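You operate a simulated robot arm through the tools that you are given. There is no shell and no other tool.

Carry out the task below with a simulated robot arm. There is one attempt and no reset: what you move stays moved.

JOB
Add one pump of almond syrup to the jar, then blend it frothy with the lid on.
Fine: full pump strokes; leave the dial at HIGH; switch the blender off. Set down upright: blender jar.

The check looks at the end state, three seconds after you hand in, the way a careful person would. Anything else that was tipped, shoved, dropped, spilled or broken makes it a failure. A push-on lid holds only when it is set on centred and level and pressed home; a screw cap is set on level and turned clockwise until tight.

ROBOT AND FRAMES
A 7-joint arm with a two-finger parallel gripper, fixed in place. Base frame: the origin is at the foot of the arm, x ahead of it, y to its left, z up; the work surface is at about z = 850. Readings come in mm, rad, newtons and seconds.
With the tool pointing down near the work surface it reaches from about 420 to 900 mm from the base axis. Its first joint turns from -2.496 to 2.496 rad. Payload 3 kg.
The tool frame sits at the grasp point between the pads (the TCP): z along the fingers, y along the line on which they close. The tips reach 30 mm beyond it. Largest opening 94 mm; finger width 28, thickness 10; the body of the gripper, 50 by 96 mm, starts 55 mm behind the TCP.
Orientation is that of the tool frame in the base frame, as a unit quaternion [x, y, z, w]. With the fingers straight down and closing along the base's y, the tool's x points along the base's -x, its y along +y and its z along -z.

CONTROLS
- The arm moves only by the tool step_arm. Its arguments are lists of equal length, an entry for each row: "gripper": the finger opening in mm, from 0 to 94; "xyz": the shift along the tool's x, y, z in mm, a list of three; "rot": the turn, a rotation vector about the tool's x, y, z in rad, a list of three. In form: {"gripper": [gripper, ...], "xyz": [[dx, dy, dz], ...], "rot": [[wx, wy, wz], ...]}. A call has 1 to 20 rows; each row shifts and turns the commanded pose from where the row before left it, along the tool's axes as they then stand. Each row takes 0.2 s and may step no farther than 50 mm and 0.15 rad from the row before; otherwise, or with a gripper value out of range, the whole call is refused. A pose out of reach is approached as far as the arm can. The call stops where the force on the tool passes 40 N (or 10 N more than at its start, if that is more) or the arm is blocked; 0.2 s more then pass. Each finger travels about 72 mm/s and halts on what it meets, pressing with about 36 N; the grip force reading is that of the motor and also rises with nothing between the fingers. The clock runs only during rows and for 0.2 s after the last one: add rows that do not move to give the fingers time. It gives the time, the measured TCP pose, the force on the tool (base axes), the opening and the grip force at its end, in the units of the frame above (readings bear some noise), with the torque about the TCP (base axes, N m) and any sound that the robot's microphone picked up.
- Cameras (640 x 400 px; columns grow to the right, rows downward): "scene" is fixed at [220.1, 649.8, 1635.8]; the picture's right is [-0.65, -0.76, 0.00], its down [-0.69, 0.59, -0.42] and it looks along [0.32, -0.28, -0.91] (base axes); focal length 262 px, centre (320, 200). "wrist" rides on the gripper at [76, 14, -103] in the tool frame; the picture's right is [-0.18, 0.98, 0.00], its down [-0.75, -0.14, -0.64] and it looks along [-0.63, -0.12, 0.77] (tool axes); focal length 243 px, centre (320, 200).
- get_image(camera): a new picture of that camera. It takes no simulated time.
- pixel_to_xyz(camera, pixels): for up to 12 pixels [column, row] of the newest picture of that camera ("zoom" is the newest enlarged one), the place [x, y, z] in the base frame of the surface seen there, good to about 2 mm. It takes no simulated time.
- zoom(camera, box): a new picture of the part [left, top, right, bottom] of that camera's present view, enlarged. It takes no simulated time.
- finish_job(): hands the job in; it is judged then, once.

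Leave the gripper open and the arm clear of the work at the hand-in unless told otherwise.

The tools are called after "Call:" as a command line: name --argument value ..., lists and objects as JSON in quotes. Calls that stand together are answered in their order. step_arm: Moves the arm, as the interface text tells. Its arguments: {"type":"object","properties":{"gripper":{"type":"array","items":{"type":"number"}},"xyz":{"type":"array","items":{"type":"array","items":{"type":"number"}}},"rot":{"type":"array","items":{"type":"array","items":{"type":"number"}}}},"required":["gripper","xyz","rot"]} The other tools are called the same way: get_image (camera) takes a picture; pixel_to_xyz (camera, pixels) gives the place of the surface under pixels of a picture; zoom (camera, box) takes an enlarged picture of a part of a camera's view; finish_job () hands the job in.

At the start:

```text
t: 0.0
tcp_pos: [277.0, 355.3, 1311.2]
orientation: [-0.001, 1.0, -0.001, 0.0]
ft_force: [0.2, -0.3, 0.4]
wrist_torque: [0.02, 0.03, 0.01]
gripper_width: 93.8
finger_force: 0.0
```

scene: 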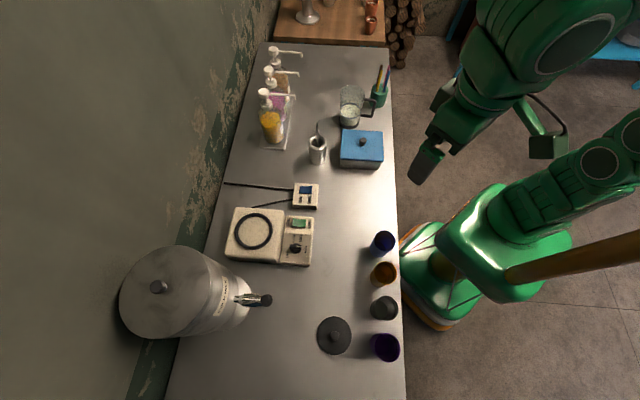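
wrist: 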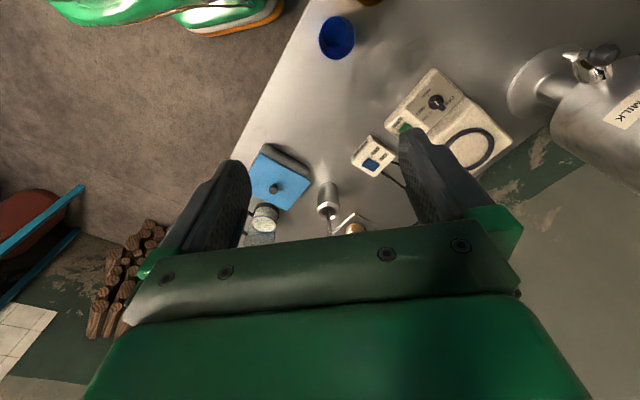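

I'll begin by looking closely at the scene: pump bottles at around (275,100), the jar at (350,105), the blender base at (270,235), and the dark lid at (334,335).

Call:
zoom --camera "scene" --box '[230, 30, 400, 180]'

Call:
zoom --camera "scene" --box '[210, 170, 340, 280]'

Call:
zoom --camera "scene" --box '[290, 220, 410, 380]'

```text
2.67 times, centred on (315, 105) of scene
```

zoom: 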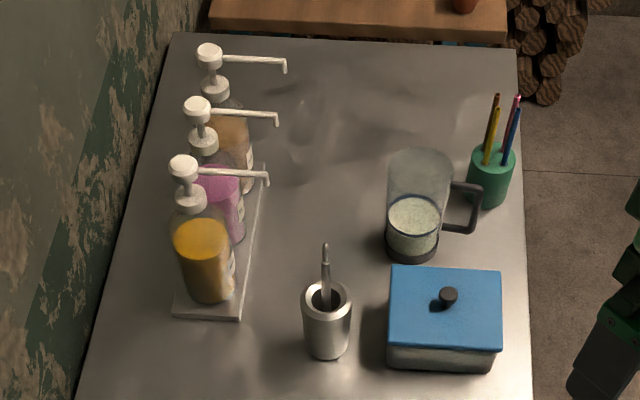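

```text
3.64 times, centred on (275, 225) of scene
```

zoom: 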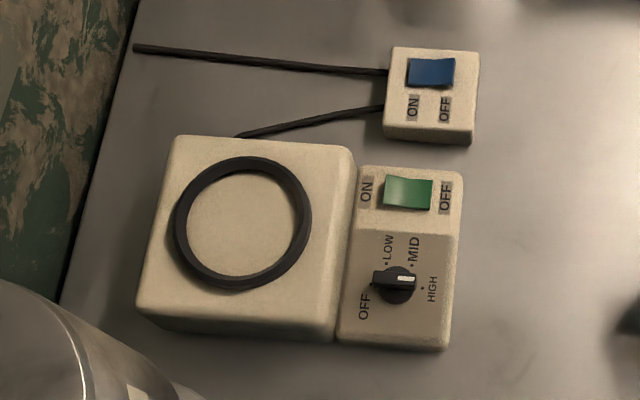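

```text
2.50 times, centred on (350, 300) of scene
```

zoom: 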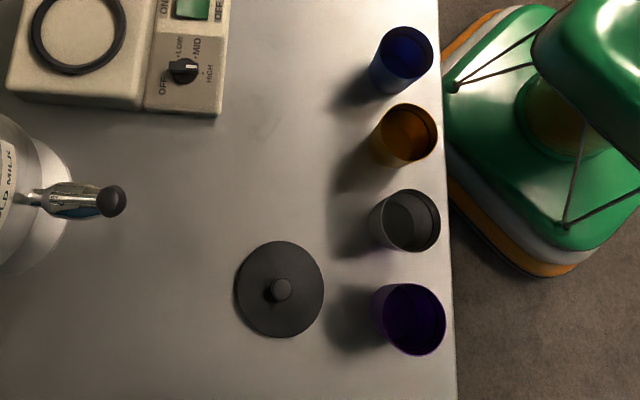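

I see the jar with light liquid and a handle, three pump bottles in a rack, a blender base with a ring, a green rocker, a dial and an inline blue rocker. Next I'll measure the places of these things.

Call:
get_image --camera "scene"

Call:
pixel_to_xyz --camera "scene" --pixels '[[264, 92], [270, 71], [274, 50], [300, 97], [303, 74], [305, 55], [350, 90], [375, 105], [253, 232], [296, 248], [302, 224], [334, 335]]'

Call:
pixel_to_xyz --camera "scene" --pixels '[[317, 150], [361, 140], [379, 95], [306, 189], [383, 242], [383, 272], [383, 307], [385, 346], [262, 300], [334, 330], [245, 300], [330, 110]]'

```text
taken
```

scene: 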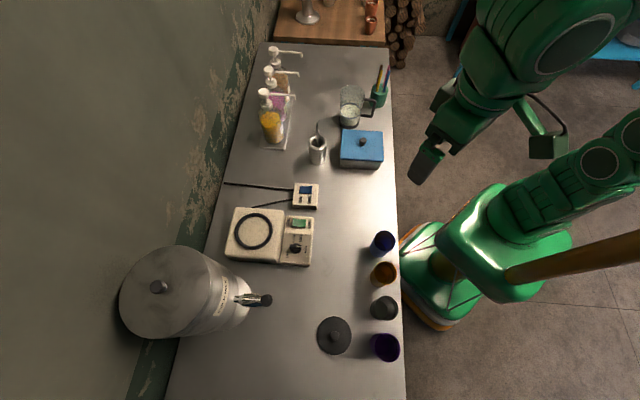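

```text
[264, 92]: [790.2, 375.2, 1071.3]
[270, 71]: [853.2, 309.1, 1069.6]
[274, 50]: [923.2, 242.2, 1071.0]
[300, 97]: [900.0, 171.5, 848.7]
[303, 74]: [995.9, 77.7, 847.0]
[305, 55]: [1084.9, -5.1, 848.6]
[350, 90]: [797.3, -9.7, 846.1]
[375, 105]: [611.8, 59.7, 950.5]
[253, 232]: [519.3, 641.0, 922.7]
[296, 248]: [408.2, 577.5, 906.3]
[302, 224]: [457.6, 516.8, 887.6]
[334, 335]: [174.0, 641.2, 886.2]
```

```text
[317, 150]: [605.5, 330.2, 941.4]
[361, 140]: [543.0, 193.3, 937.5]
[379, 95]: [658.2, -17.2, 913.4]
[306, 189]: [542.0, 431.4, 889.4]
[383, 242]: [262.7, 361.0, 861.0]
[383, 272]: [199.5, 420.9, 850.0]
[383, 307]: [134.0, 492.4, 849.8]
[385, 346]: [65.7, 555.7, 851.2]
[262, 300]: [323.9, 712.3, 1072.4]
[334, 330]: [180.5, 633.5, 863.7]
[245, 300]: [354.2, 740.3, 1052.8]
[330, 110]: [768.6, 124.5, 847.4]
```

The counter runs diagonally. The bottle labels face the robot, so I'll bring the wrist camera in front of the bottles (TCP near (520,30,1200), yawed about 0.9 rad and tilted up) to read the labels and see the jar.

Call:
step_arm --gripper '[94, 94, 94, 94, 94, 94, 94, 94, 94, 94, 94, 94, 94, 94, 94, 94, 94, 94, 94, 94]' --xyz '[[-24.3, -32.5, 11.1], [-24.3, -32.5, 11.1], [-24.3, -32.5, 11.1], [-24.3, -32.5, 11.1], [-24.3, -32.5, 11.1], [-24.3, -32.5, 11.1], [-24.3, -32.5, 11.1], [-24.3, -32.5, 11.1], [-24.3, -32.5, 11.1], [-24.3, -32.5, 11.1], [0, 0, 0], [0, 0, 0], [0, 0, 0], [0, 0, 0], [0, 0, 0], [0, 0, 0], [0, 0, 0], [0, 0, 0], [0, 0, 0], [0, 0, 0]]' --rot '[[0, 0, 0], [0, 0, 0], [0, 0, 0], [0, 0, 0], [0, 0, 0], [0, 0, 0], [0, 0, 0], [0, 0, 0], [0, 0, 0], [0, 0, 0], [0, 0, -0.15], [0, 0, -0.15], [0, 0, -0.15], [0, 0, -0.15], [0, 0, -0.15], [0, 0, -0.15], [0, -0.125, 0], [0, -0.125, 0], [0, -0.125, 0], [0, -0.125, 0]]'

Call:
get_image --camera "wrist"

Call:
get_image --camera "scene"

```text
t: 4.2
tcp_pos: [520.1, 28.1, 1199.7]
orientation: [-0.421, 0.873, 0.108, 0.223]
ft_force: [0.0, 0.5, 0.0]
wrist_torque: [-0.03, -0.02, 0.02]
gripper_width: 94.0
finger_force: 0.1
```

```text
taken
```

wrist: 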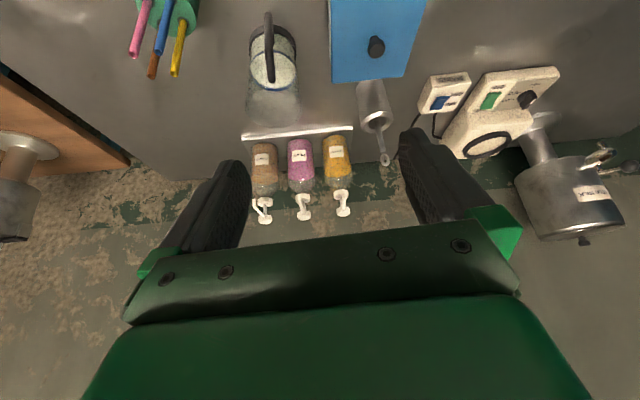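

```text
taken
```

scene: 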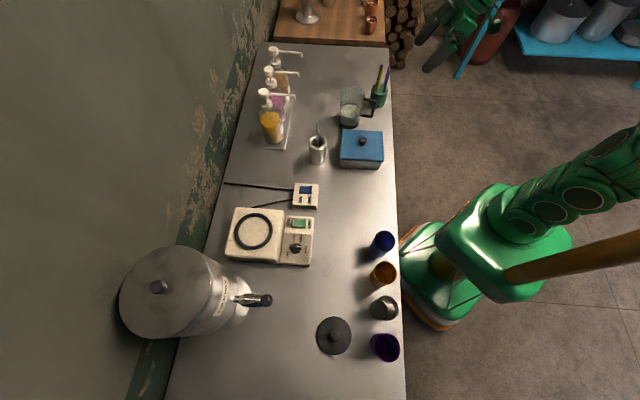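

The wrist view is upside down but shows the labels at (262,160), (300,155) and (337,152). I'll enlarge the labels and the blender controls.

Call:
zoom --camera "wrist" --box '[235, 120, 365, 225]'

Call:
zoom --camera "wrist" --box '[410, 50, 570, 170]'

Call:
zoom --camera "wrist" --box '[220, 0, 360, 140]'

```text
3.81 times, centred on (300, 172) of wrist
```

zoom: 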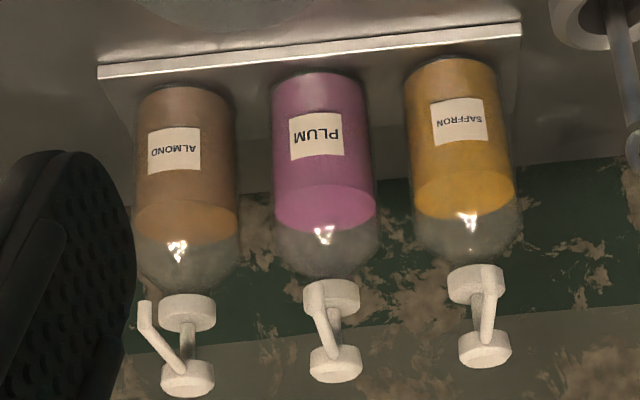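

```text
3.33 times, centred on (490, 110) of wrist
```

zoom: 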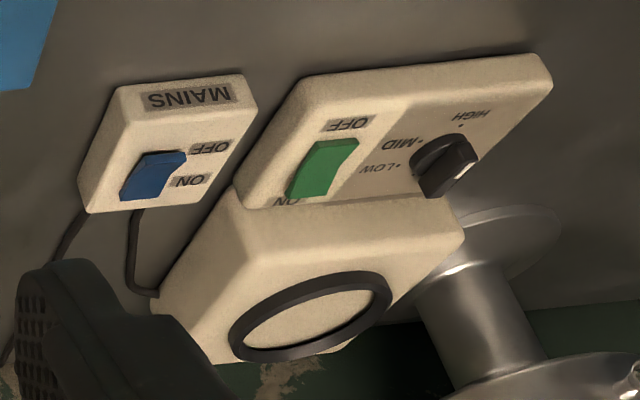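

```text
2.86 times, centred on (290, 70) of wrist
```

zoom: 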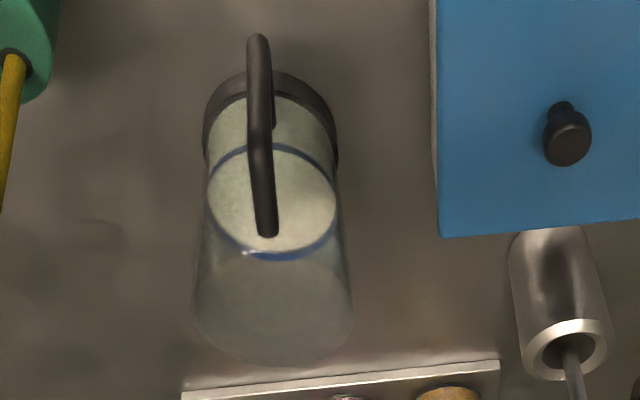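

The labels read (upside down): brown = ALMOND, pink = PLUM, yellow = SAFFRON. Almond is the farthest bottle. Mains (blue) and blender (green) rockers are there. Now I'll measure the jar on the newest zoom.

Call:
pixel_to_xyz --camera "zoom" --pixels '[[197, 310], [352, 310], [275, 362], [260, 50], [265, 150], [267, 225], [205, 130], [335, 130], [270, 200], [270, 75], [210, 200], [336, 200]]'

Call:
get_image --camera "wrist"

Call:
pixel_to_xyz --camera "wrist" --pixels '[[265, 220], [304, 213], [342, 210], [264, 202], [256, 204], [264, 208], [302, 196], [343, 185], [243, 138], [350, 128], [260, 158], [298, 155]]'

```text
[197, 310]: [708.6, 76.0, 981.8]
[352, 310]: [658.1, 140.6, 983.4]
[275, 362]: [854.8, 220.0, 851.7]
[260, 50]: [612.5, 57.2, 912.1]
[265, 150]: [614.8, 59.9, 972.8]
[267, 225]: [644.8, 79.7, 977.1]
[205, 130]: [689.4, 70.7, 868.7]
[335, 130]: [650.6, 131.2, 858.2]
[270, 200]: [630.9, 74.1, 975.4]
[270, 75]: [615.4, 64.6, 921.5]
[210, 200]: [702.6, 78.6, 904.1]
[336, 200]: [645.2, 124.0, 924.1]
```

```text
taken
```

wrist: 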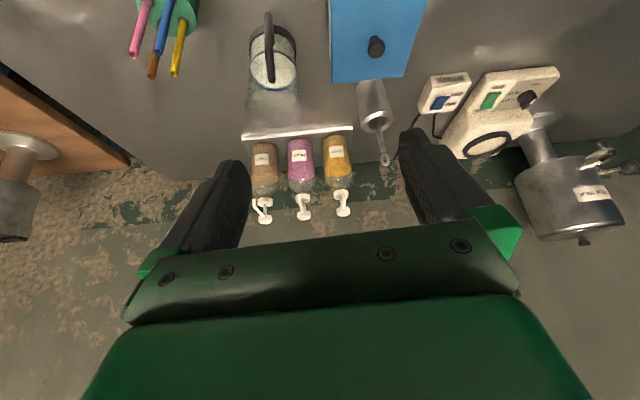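

```text
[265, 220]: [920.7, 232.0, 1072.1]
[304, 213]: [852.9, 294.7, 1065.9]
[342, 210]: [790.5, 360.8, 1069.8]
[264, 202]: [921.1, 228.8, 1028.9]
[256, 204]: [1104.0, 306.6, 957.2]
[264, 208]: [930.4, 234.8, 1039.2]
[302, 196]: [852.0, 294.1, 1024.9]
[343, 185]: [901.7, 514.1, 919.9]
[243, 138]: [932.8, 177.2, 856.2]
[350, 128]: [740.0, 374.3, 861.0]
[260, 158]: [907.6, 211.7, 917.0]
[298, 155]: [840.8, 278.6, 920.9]
```

Almond pump head is at about (922,237,1072). Next I'll zoom the lid, the almond spout and the jar in the scene camera to measure them.

Call:
zoom --camera "scene" --box '[304, 305, 364, 365]'

Call:
pixel_to_xyz --camera "zoom" --pixels '[[200, 200], [320, 180], [330, 190], [140, 200], [460, 200], [310, 60], [310, 350], [310, 120], [250, 280]]'

Call:
zoom --camera "scene" --box '[255, 35, 315, 75]'

Call:
pixel_to_xyz --camera "zoom" --pixels '[[200, 130], [210, 150], [300, 170], [400, 190], [450, 200], [490, 210], [500, 220], [505, 230]]'

Call:
zoom --camera "scene" --box '[325, 75, 395, 135]'

```text
6.67 times, centred on (334, 335) of scene
```

zoom: 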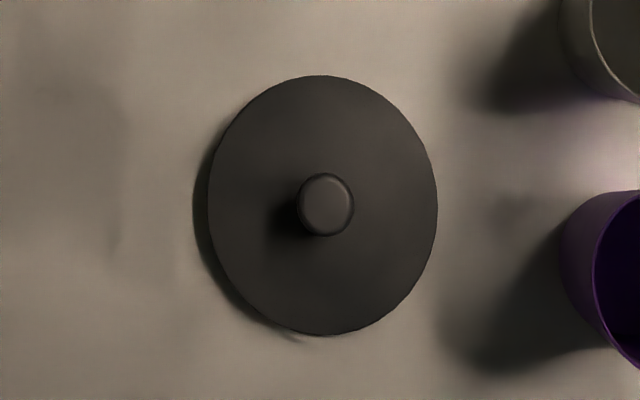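

```text
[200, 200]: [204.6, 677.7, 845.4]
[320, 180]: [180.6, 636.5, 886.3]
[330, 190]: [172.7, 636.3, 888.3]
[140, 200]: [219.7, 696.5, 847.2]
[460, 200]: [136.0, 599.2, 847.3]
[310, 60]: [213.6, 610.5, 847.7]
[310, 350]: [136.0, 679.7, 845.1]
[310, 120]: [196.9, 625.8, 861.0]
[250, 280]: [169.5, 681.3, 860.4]
```

```text
10.00 times, centred on (285, 55) of scene
```

zoom: 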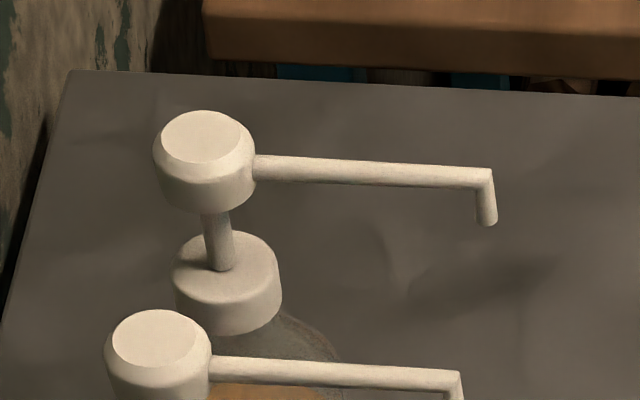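

```text
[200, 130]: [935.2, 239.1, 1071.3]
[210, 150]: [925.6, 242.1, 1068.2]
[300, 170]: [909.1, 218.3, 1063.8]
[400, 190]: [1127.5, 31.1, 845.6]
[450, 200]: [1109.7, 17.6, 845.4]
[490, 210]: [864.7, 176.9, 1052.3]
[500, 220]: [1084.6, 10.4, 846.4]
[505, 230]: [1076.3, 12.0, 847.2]
```

```text
6.67 times, centred on (360, 105) of scene
```

zoom: 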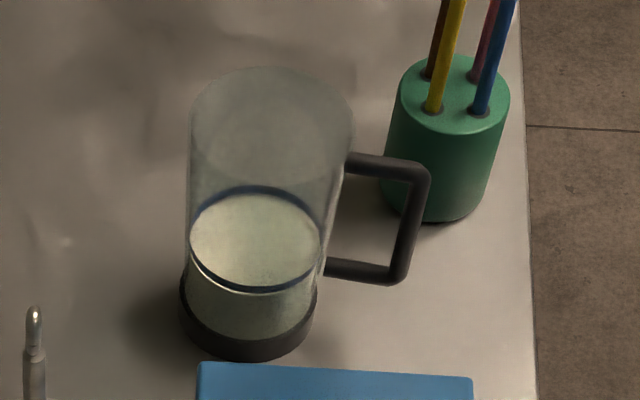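

Spout tip of almond reads about (865,177,1052). Now measure points on this jar zoom: rim edge, handle, collar.

Call:
pixel_to_xyz --camera "zoom" --pixels '[[195, 110], [270, 68], [352, 115], [270, 160], [360, 160], [410, 170], [405, 240], [380, 270], [340, 265], [185, 290], [250, 345], [315, 300]]'

Call:
pixel_to_xyz --camera "zoom" --pixels '[[188, 200], [188, 150], [200, 90], [230, 75], [330, 85], [345, 100], [349, 140], [340, 180], [240, 68], [300, 72], [255, 240], [422, 180]]'

```text
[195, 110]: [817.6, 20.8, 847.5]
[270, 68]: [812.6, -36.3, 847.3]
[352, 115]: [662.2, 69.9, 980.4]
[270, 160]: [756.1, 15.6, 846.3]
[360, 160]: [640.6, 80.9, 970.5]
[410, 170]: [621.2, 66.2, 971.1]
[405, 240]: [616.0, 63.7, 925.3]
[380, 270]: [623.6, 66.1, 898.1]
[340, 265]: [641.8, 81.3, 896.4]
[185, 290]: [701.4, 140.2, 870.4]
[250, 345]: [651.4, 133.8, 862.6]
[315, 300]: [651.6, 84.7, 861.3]
```

```text
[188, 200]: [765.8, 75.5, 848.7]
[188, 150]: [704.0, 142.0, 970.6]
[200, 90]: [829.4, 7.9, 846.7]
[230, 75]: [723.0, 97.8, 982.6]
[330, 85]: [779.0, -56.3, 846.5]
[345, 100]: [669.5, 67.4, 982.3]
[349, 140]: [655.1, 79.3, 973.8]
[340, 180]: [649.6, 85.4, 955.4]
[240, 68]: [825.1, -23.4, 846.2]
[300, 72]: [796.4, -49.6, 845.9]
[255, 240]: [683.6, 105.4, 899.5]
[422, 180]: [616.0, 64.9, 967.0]
```

Rim of jar: about z 983, centre near (683,107.5), diameter about 83; handle toward azimuth about 214°, top of handle z about 977. I'll check the pencil heights and bottle spacing before approaching.

Call:
zoom --camera "scene" --box '[365, 55, 405, 115]'

Call:
pixel_to_xyz --camera "scene" --pixels '[[389, 67], [388, 69], [380, 68], [379, 73], [362, 133], [345, 135], [380, 135], [317, 128], [319, 142]]'

```text
6.67 times, centred on (385, 85) of scene
```

zoom: 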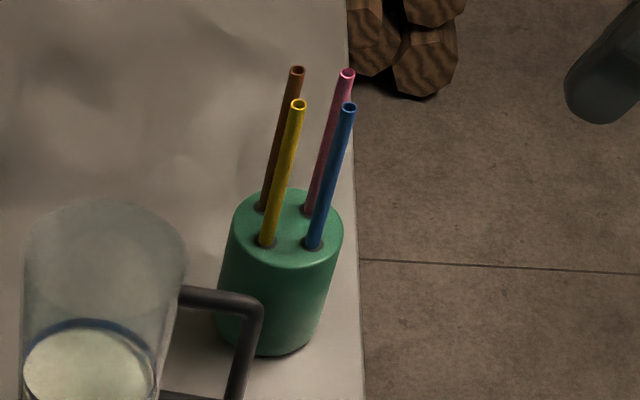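

```text
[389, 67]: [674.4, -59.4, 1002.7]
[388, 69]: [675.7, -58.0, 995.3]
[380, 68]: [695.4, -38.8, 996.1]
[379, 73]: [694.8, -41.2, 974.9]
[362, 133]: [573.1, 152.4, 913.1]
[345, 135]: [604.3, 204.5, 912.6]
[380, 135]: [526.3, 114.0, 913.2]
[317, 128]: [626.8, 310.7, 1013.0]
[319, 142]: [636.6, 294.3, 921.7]
```

Straws top out at z about 1003 around (675,-50), clear of my approach. I'll reorient to yaw 15° and tilt 45°, then go to the pre-grasp position 110 mm behind the jar's upper body.

Call:
step_arm --gripper '[94, 94, 94, 94, 94, 94, 94, 94, 94, 94, 94, 94, 94]' --xyz '[[0, 0, 0], [0, 0, 0], [0, 0, 0], [0, 0, 0], [0, 0, 0], [0, 0, 0], [0, 0, 0], [8, 6.9, 36.4], [8, 6.9, 36.4], [8, 6.9, 36.4], [8, 6.9, 36.4], [8, 6.9, 36.4], [0, 0, 0]]' --rot '[[0.0612, 0, 0.112], [0.0612, 0, 0.112], [0.0612, 0, 0.112], [0.0612, 0, 0.112], [0.0612, 0, 0.112], [0, -0.1425, 0], [0, -0.1425, 0], [0, 0, 0], [0, 0, 0], [0, 0, 0], [0, 0, 0], [0, 0, 0], [0, 0, 0]]'

Call:
get_image --camera "wrist"

Call:
get_image --camera "scene"

```text
t: 7.0
tcp_pos: [607.7, 88.3, 1042.3]
orientation: [-0.12, 0.916, 0.05, 0.38]
ft_force: [-1.3, -1.0, 1.1]
wrist_torque: [0.0, 0.01, -0.01]
gripper_width: 94.0
finger_force: 0.1
```

```text
taken
```

wrist: 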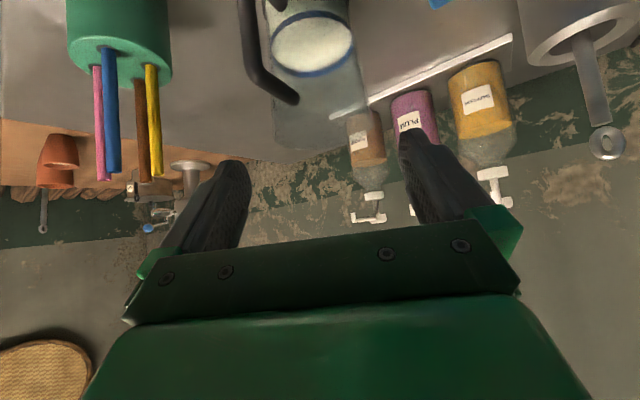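

```text
taken
```

scene: 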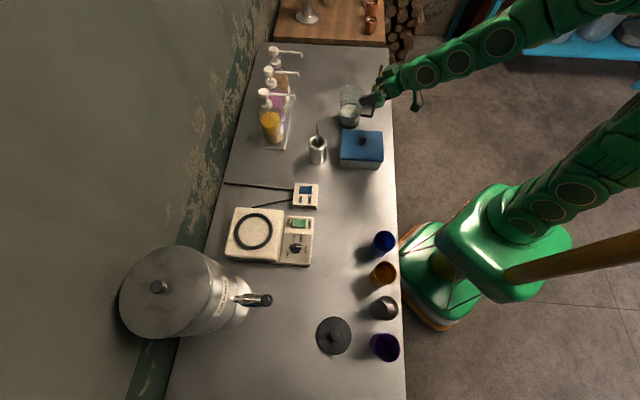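

Pose as planned. I'll enlarge the jar in the wrist view to refine its rim position.

Call:
zoom --camera "wrist" --box '[230, 0, 390, 160]'

Call:
pixel_to_xyz --camera "wrist" --pixels '[[365, 105], [360, 80], [272, 125], [275, 135], [282, 145], [310, 148], [340, 140], [355, 128], [363, 115], [300, 147], [256, 40], [285, 95]]'

```text
2.50 times, centred on (310, 80) of wrist
```

zoom: 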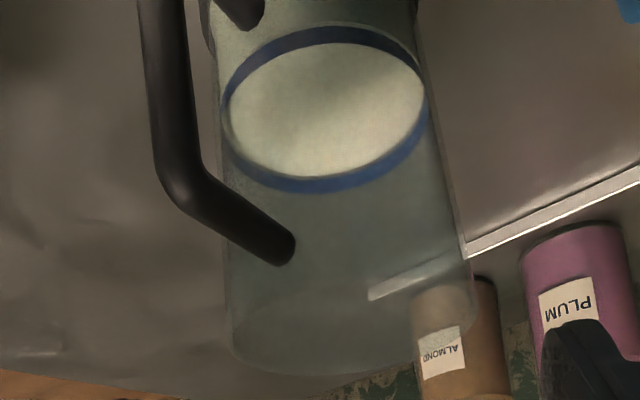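

```text
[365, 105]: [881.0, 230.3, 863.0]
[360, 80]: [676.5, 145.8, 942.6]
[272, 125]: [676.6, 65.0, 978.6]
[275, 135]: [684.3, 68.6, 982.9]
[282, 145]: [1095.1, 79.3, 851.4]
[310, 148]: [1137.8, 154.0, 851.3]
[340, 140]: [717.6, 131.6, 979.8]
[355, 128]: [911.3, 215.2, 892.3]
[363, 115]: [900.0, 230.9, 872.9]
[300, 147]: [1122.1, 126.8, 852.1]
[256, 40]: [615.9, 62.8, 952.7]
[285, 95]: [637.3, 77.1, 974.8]
```

The jar axis is confirmed near (683,107.5) and I'm aligned within 1 mm laterally. Now advance 110 mm along the fingers so they straddle the jar's upper body.

Call:
step_arm --gripper '[94, 94, 94, 94, 94, 94, 94]' --xyz '[[0, -0.5, 20], [0, -0.5, 20], [0, 0, 20], [0, 0, 20], [0, 0, 20], [0, 0, 10], [0, 0, 0]]' --rot '[[0, 0, 0], [0, 0, 0], [0, 0, 0], [0, 0, 0], [0, 0, 0], [0, 0, 0], [0, 0, 0]]'

Call:
get_image --camera "wrist"

Call:
zoom --camera "scene" --box '[320, 60, 440, 150]'

```text
t: 8.6
tcp_pos: [684.4, 107.6, 963.2]
orientation: [-0.122, 0.916, 0.051, 0.379]
ft_force: [0.6, -1.1, 0.4]
wrist_torque: [0.02, 0.01, 0.03]
gripper_width: 94.0
finger_force: 0.1
```

```text
taken
```

wrist: 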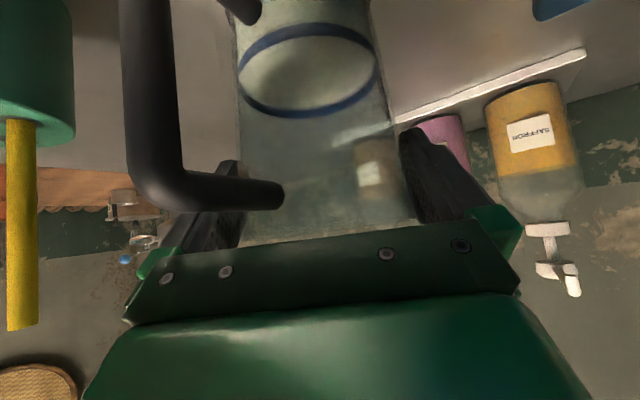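

```text
4.44 times, centred on (380, 105) of scene
```

zoom: 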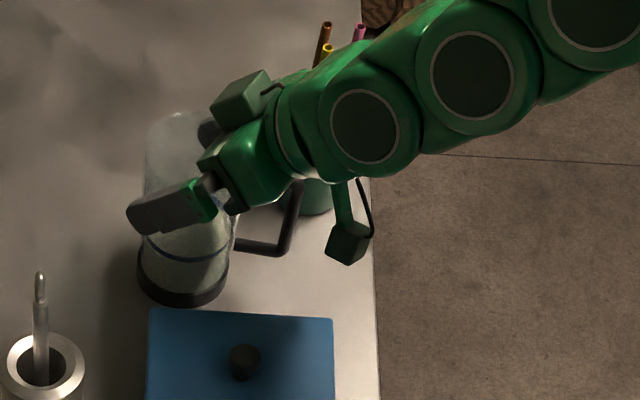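

Fingers straddle the jar. I notice a second box on the gripper at zoom pixel (240,95); I'll measure its place because it matters beneath the spout.

Call:
pixel_to_xyz --camera "zoom" --pixels '[[240, 90], [215, 100], [225, 120], [265, 75], [255, 115], [268, 140], [205, 165], [240, 205], [345, 245], [365, 220], [330, 240], [345, 262]]'

```text
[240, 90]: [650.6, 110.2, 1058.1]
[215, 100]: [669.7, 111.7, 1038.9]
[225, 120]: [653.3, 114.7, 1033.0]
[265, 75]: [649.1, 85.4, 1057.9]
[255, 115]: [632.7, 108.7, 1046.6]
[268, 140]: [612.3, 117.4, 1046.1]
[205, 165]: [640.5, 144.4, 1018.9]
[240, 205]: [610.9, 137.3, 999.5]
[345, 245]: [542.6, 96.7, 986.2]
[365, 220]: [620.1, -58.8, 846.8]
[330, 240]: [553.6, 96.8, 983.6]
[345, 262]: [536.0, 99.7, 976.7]
```

The box stays at least 45 mm off the tool axis; with the spout placed toward the rear half of the jar mouth there is clearance. Now I'll close on the jar and check the grip.

Call:
step_arm --gripper '[70, 70, 70, 70]' --xyz '[[0, 0, 0], [0, 0, 0], [0, 0, 0], [0, 0, 0]]' --rot '[[0, 0, 0], [0, 0, 0], [0, 0, 0], [0, 0, 0]]'

Call:
get_image --camera "wrist"

```text
t: 9.6
tcp_pos: [684.5, 108.3, 963.6]
orientation: [-0.121, 0.916, 0.05, 0.38]
ft_force: [0.6, -0.7, -0.1]
wrist_torque: [-0.1, -0.12, 0.02]
gripper_width: 89.0
finger_force: 36.0
```

```text
taken
```

wrist: 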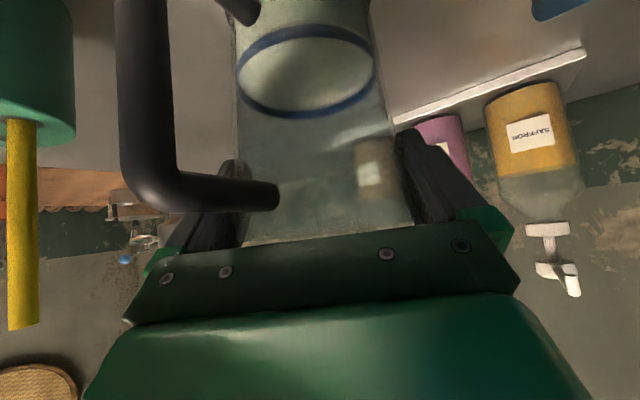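

The grip holds at 89.0 mm with 36 N, so the jar is a bit wider than measured. I'll lift it 20 mm straight up slowly and check.

Call:
step_arm --gripper '[70, 70, 70, 70, 70]' --xyz '[[-2.83, 0, -2.83], [-2.83, 0, -2.83], [-4.24, 0, -4.24], [-4.24, 0, -4.24], [0, 0, 0]]' --rot '[[0, 0, 0], [0, 0, 0], [0, 0, 0], [0, 0, 0], [0, 0, 0]]'

Call:
get_image --camera "scene"

Call:
zoom --camera "scene" --box '[320, 60, 440, 150]'

Call:
get_image --camera "wrist"

```text
t: 10.8
tcp_pos: [684.3, 106.0, 983.3]
orientation: [-0.12, 0.916, 0.049, 0.379]
ft_force: [0.1, -0.9, -0.9]
wrist_torque: [0.0, -0.01, 0.0]
gripper_width: 87.7
finger_force: 35.8
```

```text
taken
```

scene: 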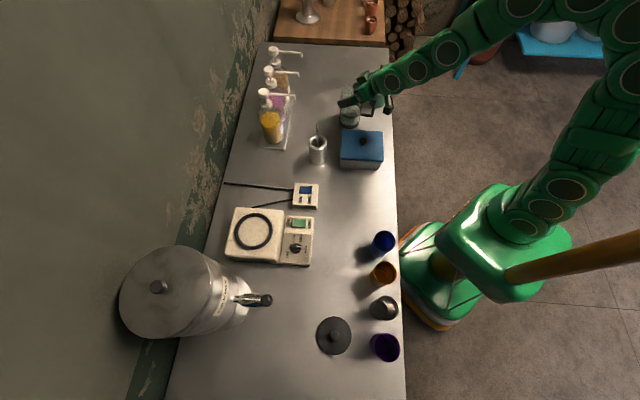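

```text
4.44 times, centred on (380, 105) of scene
```

zoom: 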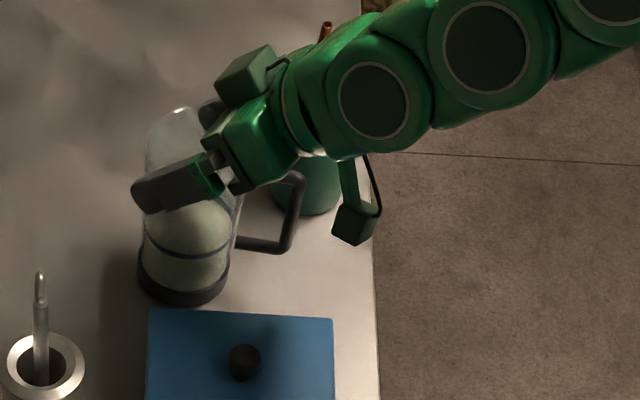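

```text
taken
```

wrist: 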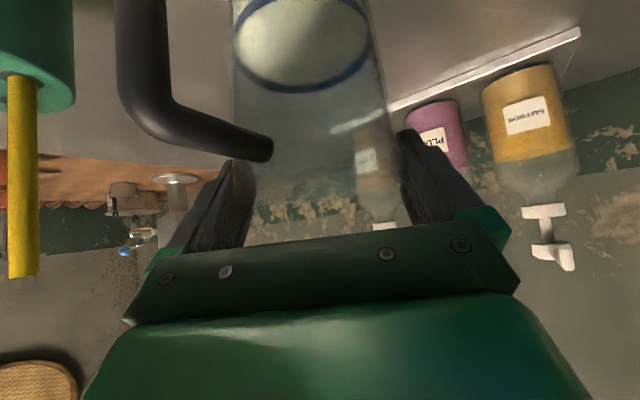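

The gripper went up but the jar stayed down (its base is still at zoom (183,300)) and the width now reads 87.7. I'll look closely at the finger contacts before deciding.

Call:
zoom --camera "wrist" --box '[160, 60, 500, 270]'

Call:
zoom --camera "scene" --box '[335, 70, 395, 135]'

```text
1.88 times, centred on (330, 165) of wrist
```

zoom: 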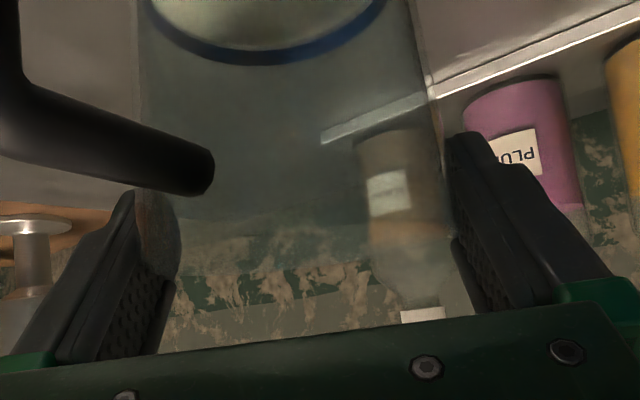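

```text
6.15 times, centred on (365, 102) of scene
```

zoom: 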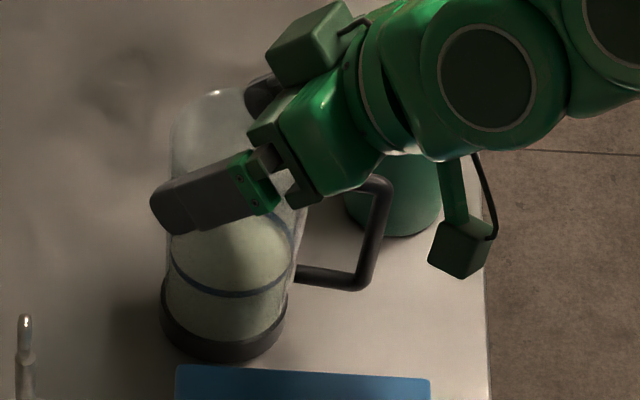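

The jar's base has not risen, so the grasp slipped. I'll open, back off along the fingers, and examine the jar again.

Call:
step_arm --gripper '[94, 94, 94, 94, 94, 94]' --xyz '[[0, 0, 0], [0, 0, 0], [0, 0, -30], [0, 0, -30], [0, 0, -30], [0, 0, 0]]' --rot '[[0, 0, 0], [0, 0, 0], [0, 0, 0], [0, 0, 0], [0, 0, 0], [0, 0, 0]]'

Call:
get_image --camera "wrist"

Call:
zoom --camera "scene" --box '[325, 75, 395, 135]'

```text
t: 12.2
tcp_pos: [622.3, 92.0, 1046.5]
orientation: [-0.12, 0.916, 0.05, 0.38]
ft_force: [0.1, -0.5, -0.4]
wrist_torque: [-0.01, 0.0, -0.02]
gripper_width: 93.7
finger_force: 0.0
```

```text
taken
```

wrist: 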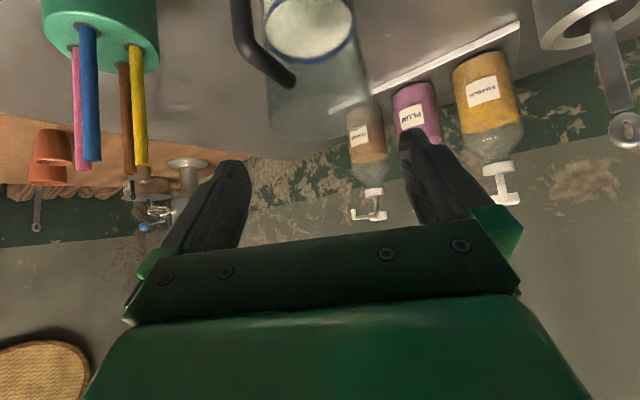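

```text
6.67 times, centred on (360, 105) of scene
```

zoom: 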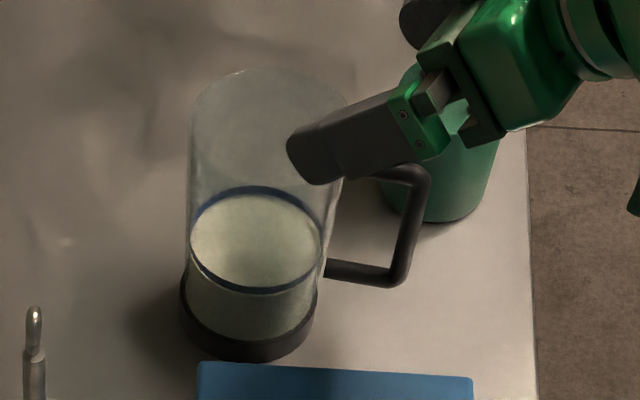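

The jar looks unmoved and unspilled. I'll test the gripper in free air here by closing to 70, to understand the 89 mm reading.

Call:
step_arm --gripper '[70, 70, 70, 70]' --xyz '[[0, 0, 0], [0, 0, 0], [0, 0, 0], [0, 0, 0]]' --rot '[[0, 0, 0], [0, 0, 0], [0, 0, 0], [0, 0, 0]]'

Call:
zoom --camera "wrist" --box '[230, 0, 390, 160]'

```text
t: 13.2
tcp_pos: [621.8, 91.6, 1046.4]
orientation: [-0.121, 0.916, 0.05, 0.38]
ft_force: [-0.6, 0.1, 0.1]
wrist_torque: [0.0, 0.0, 0.01]
gripper_width: 70.0
finger_force: 0.1
```

```text
2.50 times, centred on (310, 80) of wrist
```

zoom: 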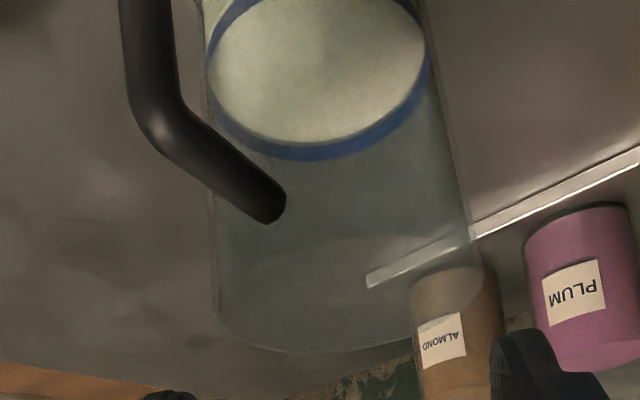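

In free air it closes fully to 70, so the jar does stop the fingers at about 89. I'll re-grasp at the same spot and lift just 3 mm to read the forces, to learn how the jar holds.

Call:
step_arm --gripper '[94, 94, 94, 94, 94, 94, 94, 70, 70, 70, 70]' --xyz '[[0, 0, 0], [0, 0, 0], [13.8, 0, 13.8], [0, 0, 25], [0, 0, 25], [0, 0, 25], [0, 0, 15], [0, 0, 0], [0, 0, 0], [0, 0, 0], [-1, 0, -1]]' --rot '[[0, 0, 0], [0, 0, 0], [0, 0, 0], [0, 0, 0], [0, 0, 0], [0, 0, 0], [0, 0, 0], [0, 0, 0], [0, 0, 0], [0, 0, 0], [0, 0, 0]]'

Call:
zoom --camera "wrist" --box '[160, 60, 500, 270]'

Call:
zoom --camera "scene" --box '[335, 70, 395, 135]'

```text
t: 15.6
tcp_pos: [684.1, 106.5, 965.2]
orientation: [-0.12, 0.916, 0.05, 0.379]
ft_force: [0.2, -0.2, -0.2]
wrist_torque: [0.01, -0.03, -0.03]
gripper_width: 89.5
finger_force: 36.1
```

```text
1.88 times, centred on (330, 165) of wrist
```

zoom: 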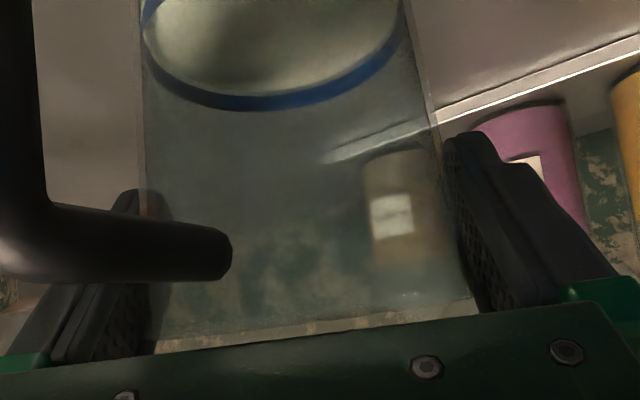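

```text
6.15 times, centred on (365, 102) of scene
```

zoom: 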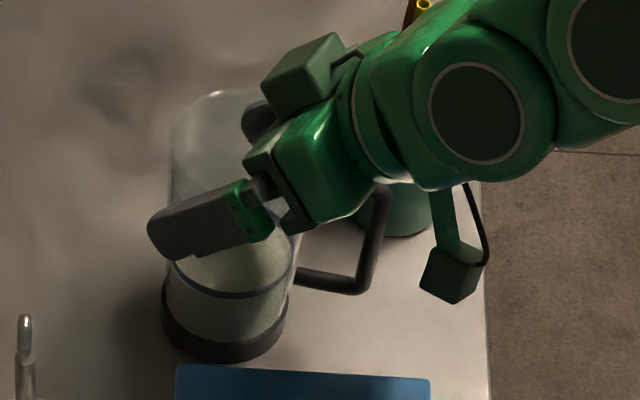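

There is still no lift force on the jar even at 36 N squeeze, so I won't trust a body grasp on this slick tapered glass. The handle is the better hold: its vertical bar is near (618,63), z 897–971, and it keeps the gripper clear of the spout. I'll open, back off, rise, and turn the tool straight down with its yaw in line with the handle (0.60 rad).

Call:
step_arm --gripper '[94, 94, 94, 94, 94, 94, 94, 94, 94, 94, 94, 94, 94, 94, 60, 60, 60, 60]' --xyz '[[0, 0, 0], [0, 0, 0], [0, 0, -30], [0, 0, -35], [0, 0, -35], [-20, 0, -20], [-20, 0, -20], [0, 0, 0], [0, 0, 0], [0, 0, 0], [0, 0, 0], [0, 0, 0], [0, 0, 0], [0, 0, 0], [0, 0, 0], [0, 0, 0], [0, 0, 0], [0, 0, 0]]' --rot '[[0, 0, 0], [0, 0, 0], [0, 0, 0], [0, 0, 0], [0, 0, 0], [0, 0, 0], [0, 0, 0], [0, 0.131, 0], [0, 0.131, 0], [0, 0.131, 0], [0, 0.131, 0], [0, 0.131, 0], [0, 0.13, 0], [0, 0, -0.113], [0, 0, -0.113], [0, 0, -0.112], [0, 0, 0], [0, 0, 0]]'

Call:
get_image --camera "wrist"

Call:
zoom --camera "scene" --box '[325, 75, 395, 135]'

```text
t: 19.4
tcp_pos: [615.8, 89.4, 1092.8]
orientation: [-0.296, 0.955, -0.001, 0.0]
ft_force: [0.4, -0.2, -0.3]
wrist_torque: [-0.01, 0.02, 0.03]
gripper_width: 60.2
finger_force: 0.1
```

```text
taken
```

wrist: 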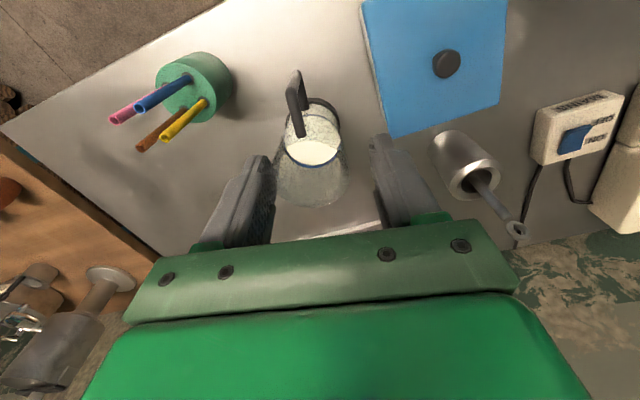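

```text
6.67 times, centred on (360, 105) of scene
```

zoom: 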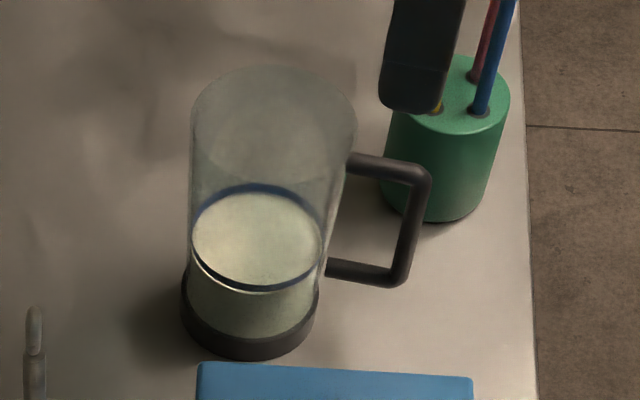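

The tool is straight down now. I'll enlarge the jar and handle in the wrist view and measure the handle bars.

Call:
zoom --camera "wrist" --box '[260, 60, 370, 215]'

Call:
pixel_to_xyz --camera "wrist" --pixels '[[296, 75], [293, 90], [292, 100], [296, 110], [299, 120], [302, 130], [302, 135], [288, 95], [300, 85], [312, 150], [325, 110], [285, 130]]'

```text
2.58 times, centred on (315, 138) of wrist
```

zoom: 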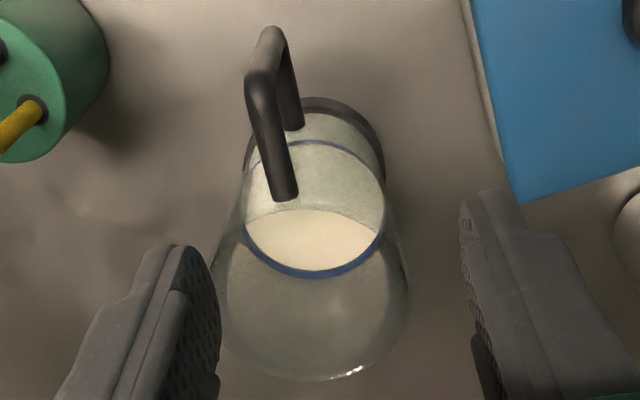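

```text
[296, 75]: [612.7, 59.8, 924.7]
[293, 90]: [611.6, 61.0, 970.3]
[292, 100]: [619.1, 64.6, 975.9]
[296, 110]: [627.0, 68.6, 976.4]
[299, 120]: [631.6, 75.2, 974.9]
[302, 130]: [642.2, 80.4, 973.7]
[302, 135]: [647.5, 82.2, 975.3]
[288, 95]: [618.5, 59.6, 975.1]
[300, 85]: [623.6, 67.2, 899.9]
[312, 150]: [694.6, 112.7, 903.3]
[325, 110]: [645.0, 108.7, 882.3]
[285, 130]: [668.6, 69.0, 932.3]
```

Handle bar's centre is near (617.3,62.8). I'll shift over it with fingers at 60 mm and descend until the tips are just above the handle (TCP z about 1015), then check.

Call:
step_arm --gripper '[60, 60, 60, 60, 60]' --xyz '[[7, -11.4, 0], [6.7, -11.4, 0], [0, 0, 40], [0, 0, 36], [0, 0, 0]]' --rot '[[0, 0, 0], [0, 0, 0], [0, 0, 0], [0, 0, 0], [0, 0, 0]]'

Call:
get_image --camera "wrist"

Call:
zoom --camera "scene" --box '[325, 60, 425, 135]'

```text
t: 20.6
tcp_pos: [618.1, 62.3, 1016.8]
orientation: [-0.295, 0.956, 0.0, 0.0]
ft_force: [-0.4, -0.3, 0.4]
wrist_torque: [-0.02, -0.02, -0.01]
gripper_width: 60.1
finger_force: 0.0
```

```text
taken
```

wrist: 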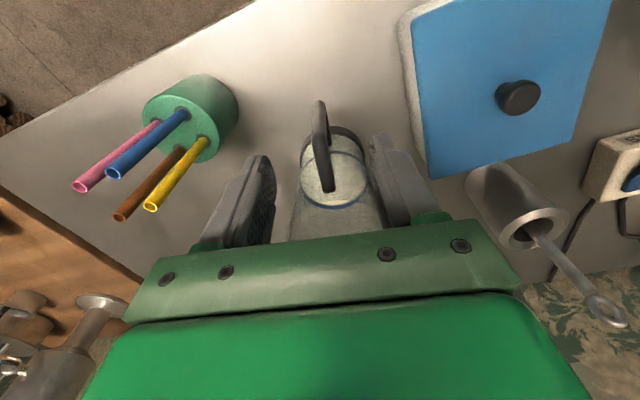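

```text
5.33 times, centred on (375, 98) of scene
```

zoom: 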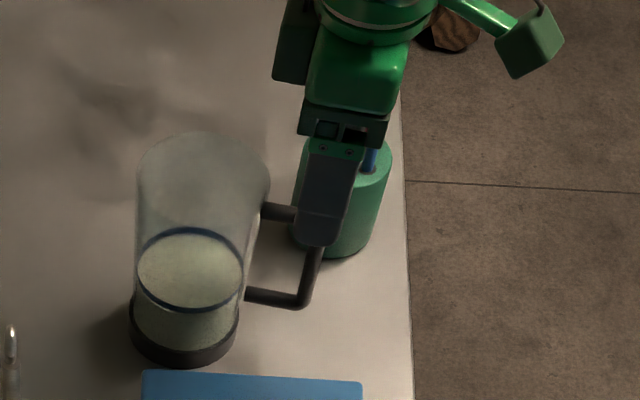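

The handle sits between the fingers (around (322,140)). I'll descend 78 mm so the pads straddle the vertical bar, then close.

Call:
step_arm --gripper '[60, 60, 60, 60, 60, 5, 5, 5, 5, 5]' --xyz '[[0, 0, 25], [0, 0, 25], [0, 0, 18], [0, 0, 10], [0, 0, 0], [0, 0, 0], [0, 0, 0], [0, 0, 0], [0, 0, 0], [0, 0, 0]]' --rot '[[0, 0, 0], [0, 0, 0], [0, 0, 0], [0, 0, 0], [0, 0, 0], [0, 0, 0], [0, 0, 0], [0, 0, 0], [0, 0, 0], [0, 0, 0]]'

Call:
get_image --camera "wrist"

Call:
zoom --camera "scene" --box '[325, 60, 425, 135]'

```text
t: 22.8
tcp_pos: [616.4, 61.9, 938.9]
orientation: [-0.295, 0.956, -0.001, 0.0]
ft_force: [-1.5, -1.1, 0.7]
wrist_torque: [0.06, -0.09, 0.0]
gripper_width: 14.2
finger_force: 35.8
```

```text
taken
```

wrist: 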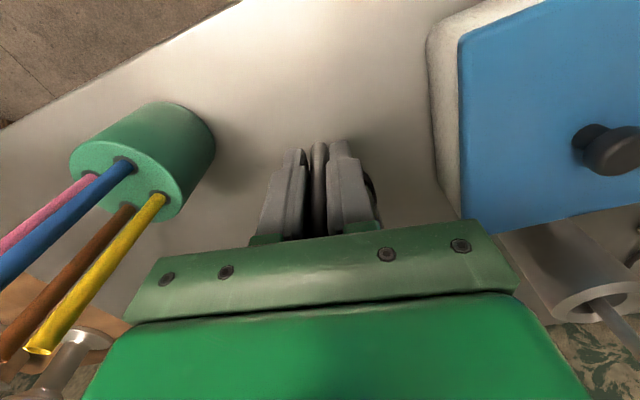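

```text
5.33 times, centred on (375, 98) of scene
```

zoom: 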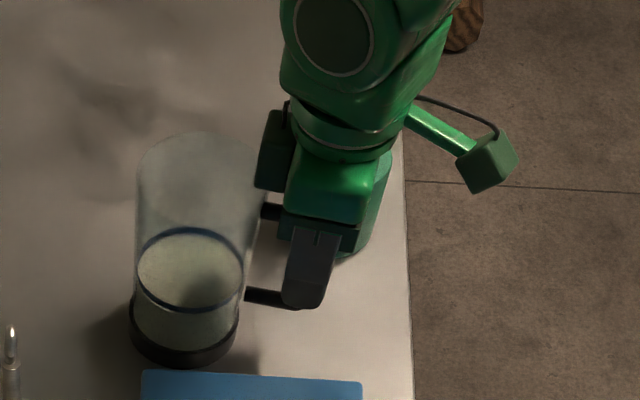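

The handle is clamped at 14.2 mm with 36 N. I'll lift 6 mm gently and read the forces.

Call:
step_arm --gripper '[5, 5, 5, 5]' --xyz '[[0, 0, -2], [0, 0, -2], [0, 0, -2], [0, 0, 0]]' --rot '[[0, 0, 0], [0, 0, 0], [0, 0, 0], [0, 0, 0]]'

Call:
zoom --camera "scene" --box '[325, 60, 425, 135]'

```text
t: 23.8
tcp_pos: [617.0, 62.1, 945.1]
orientation: [-0.295, 0.956, 0.0, -0.001]
ft_force: [-0.4, -0.7, -4.0]
wrist_torque: [-0.17, 0.19, 0.0]
gripper_width: 14.1
finger_force: 36.1
```

```text
5.33 times, centred on (375, 98) of scene
```

zoom: 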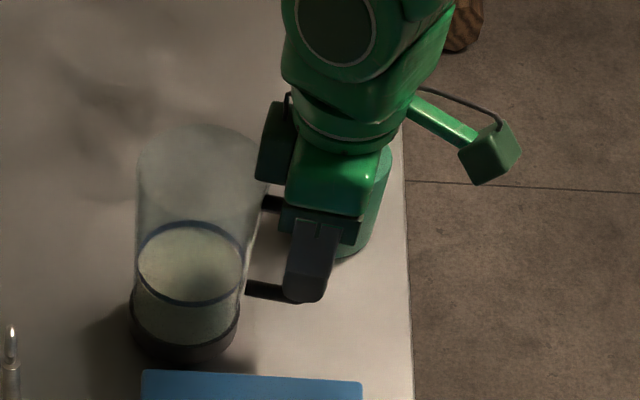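

The tool now bears about 4 N with a lever of about 64 mm, so the jar is off the counter. I'll lift another 14 mm and check that it hangs level.

Call:
step_arm --gripper '[5, 5, 5, 5, 5]' --xyz '[[0, 0, -3], [0, 0, -4], [0, 0, -4], [0, 0, -3], [0, 0, 0]]' --rot '[[0, 0, 0], [0, 0, 0], [0, 0, 0], [0, 0, 0], [0, 0, 0]]'

Call:
zoom --camera "scene" --box '[325, 60, 425, 135]'

Call:
get_image --camera "wrist"

```text
t: 25.0
tcp_pos: [617.4, 62.9, 958.0]
orientation: [-0.295, 0.956, -0.001, -0.001]
ft_force: [0.0, -0.5, -3.1]
wrist_torque: [-0.14, 0.15, -0.01]
gripper_width: 14.2
finger_force: 36.1
```

```text
5.33 times, centred on (375, 98) of scene
```

zoom: 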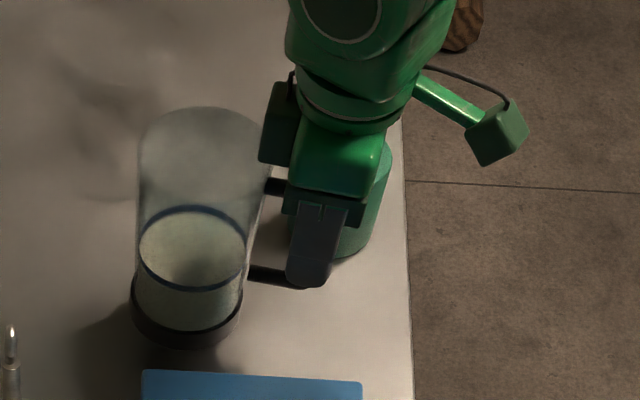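

```text
taken
```

wrist: 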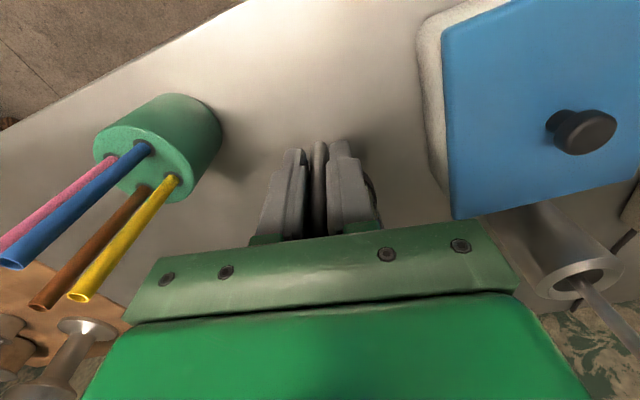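

The jar hangs level, about 20 mm up, nothing dripped. Now I'll carry it toward the almond spout in a straight low line, stopping about 35 mm short to check alignment.

Call:
step_arm --gripper '[5, 5, 5, 5, 5, 5, 5, 5, 5, 5, 5, 5]' --xyz '[[-6, -1.7, 0], [-10, -2.8, 0], [-15, -4.2, 0], [-15, -4.2, 0], [-15, -4.2, 0], [-15, -4.2, 0], [-15, -4.2, 0], [-15, -4.2, 0], [-15, -4.2, 0], [-12, -3.4, 0], [-7, -2, 0], [0, 0, 0]]' --rot '[[0, 0, 0], [0, 0, 0], [0, 0, 0], [0, 0, 0], [0, 0, 0], [0, 0, 0], [0, 0, 0], [0, 0, 0], [0, 0, 0], [0, 0, 0], [0, 0, 0], [0, 0, 0]]'

Call:
get_image --camera "scene"

Call:
zoom --camera "scene" --box '[255, 35, 375, 115]'

```text
t: 27.6
tcp_pos: [754.7, 109.0, 959.6]
orientation: [-0.295, 0.955, 0.0, -0.001]
ft_force: [0.0, -0.4, -4.6]
wrist_torque: [-0.13, 0.2, 0.02]
gripper_width: 14.0
finger_force: 36.0
```

```text
taken
```

scene: 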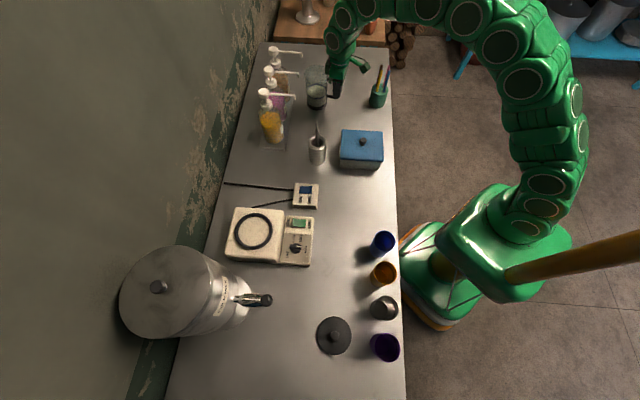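

```text
5.00 times, centred on (315, 75) of scene
```

zoom: 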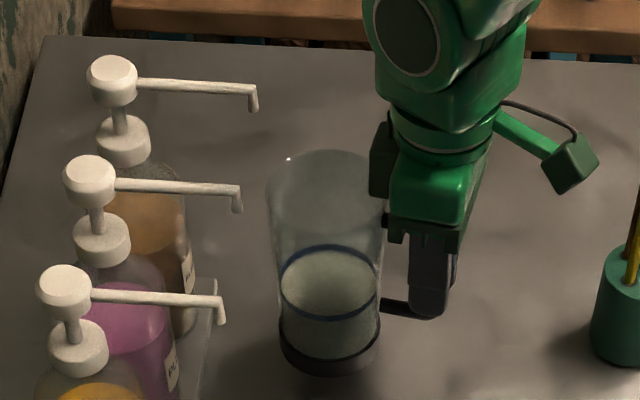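

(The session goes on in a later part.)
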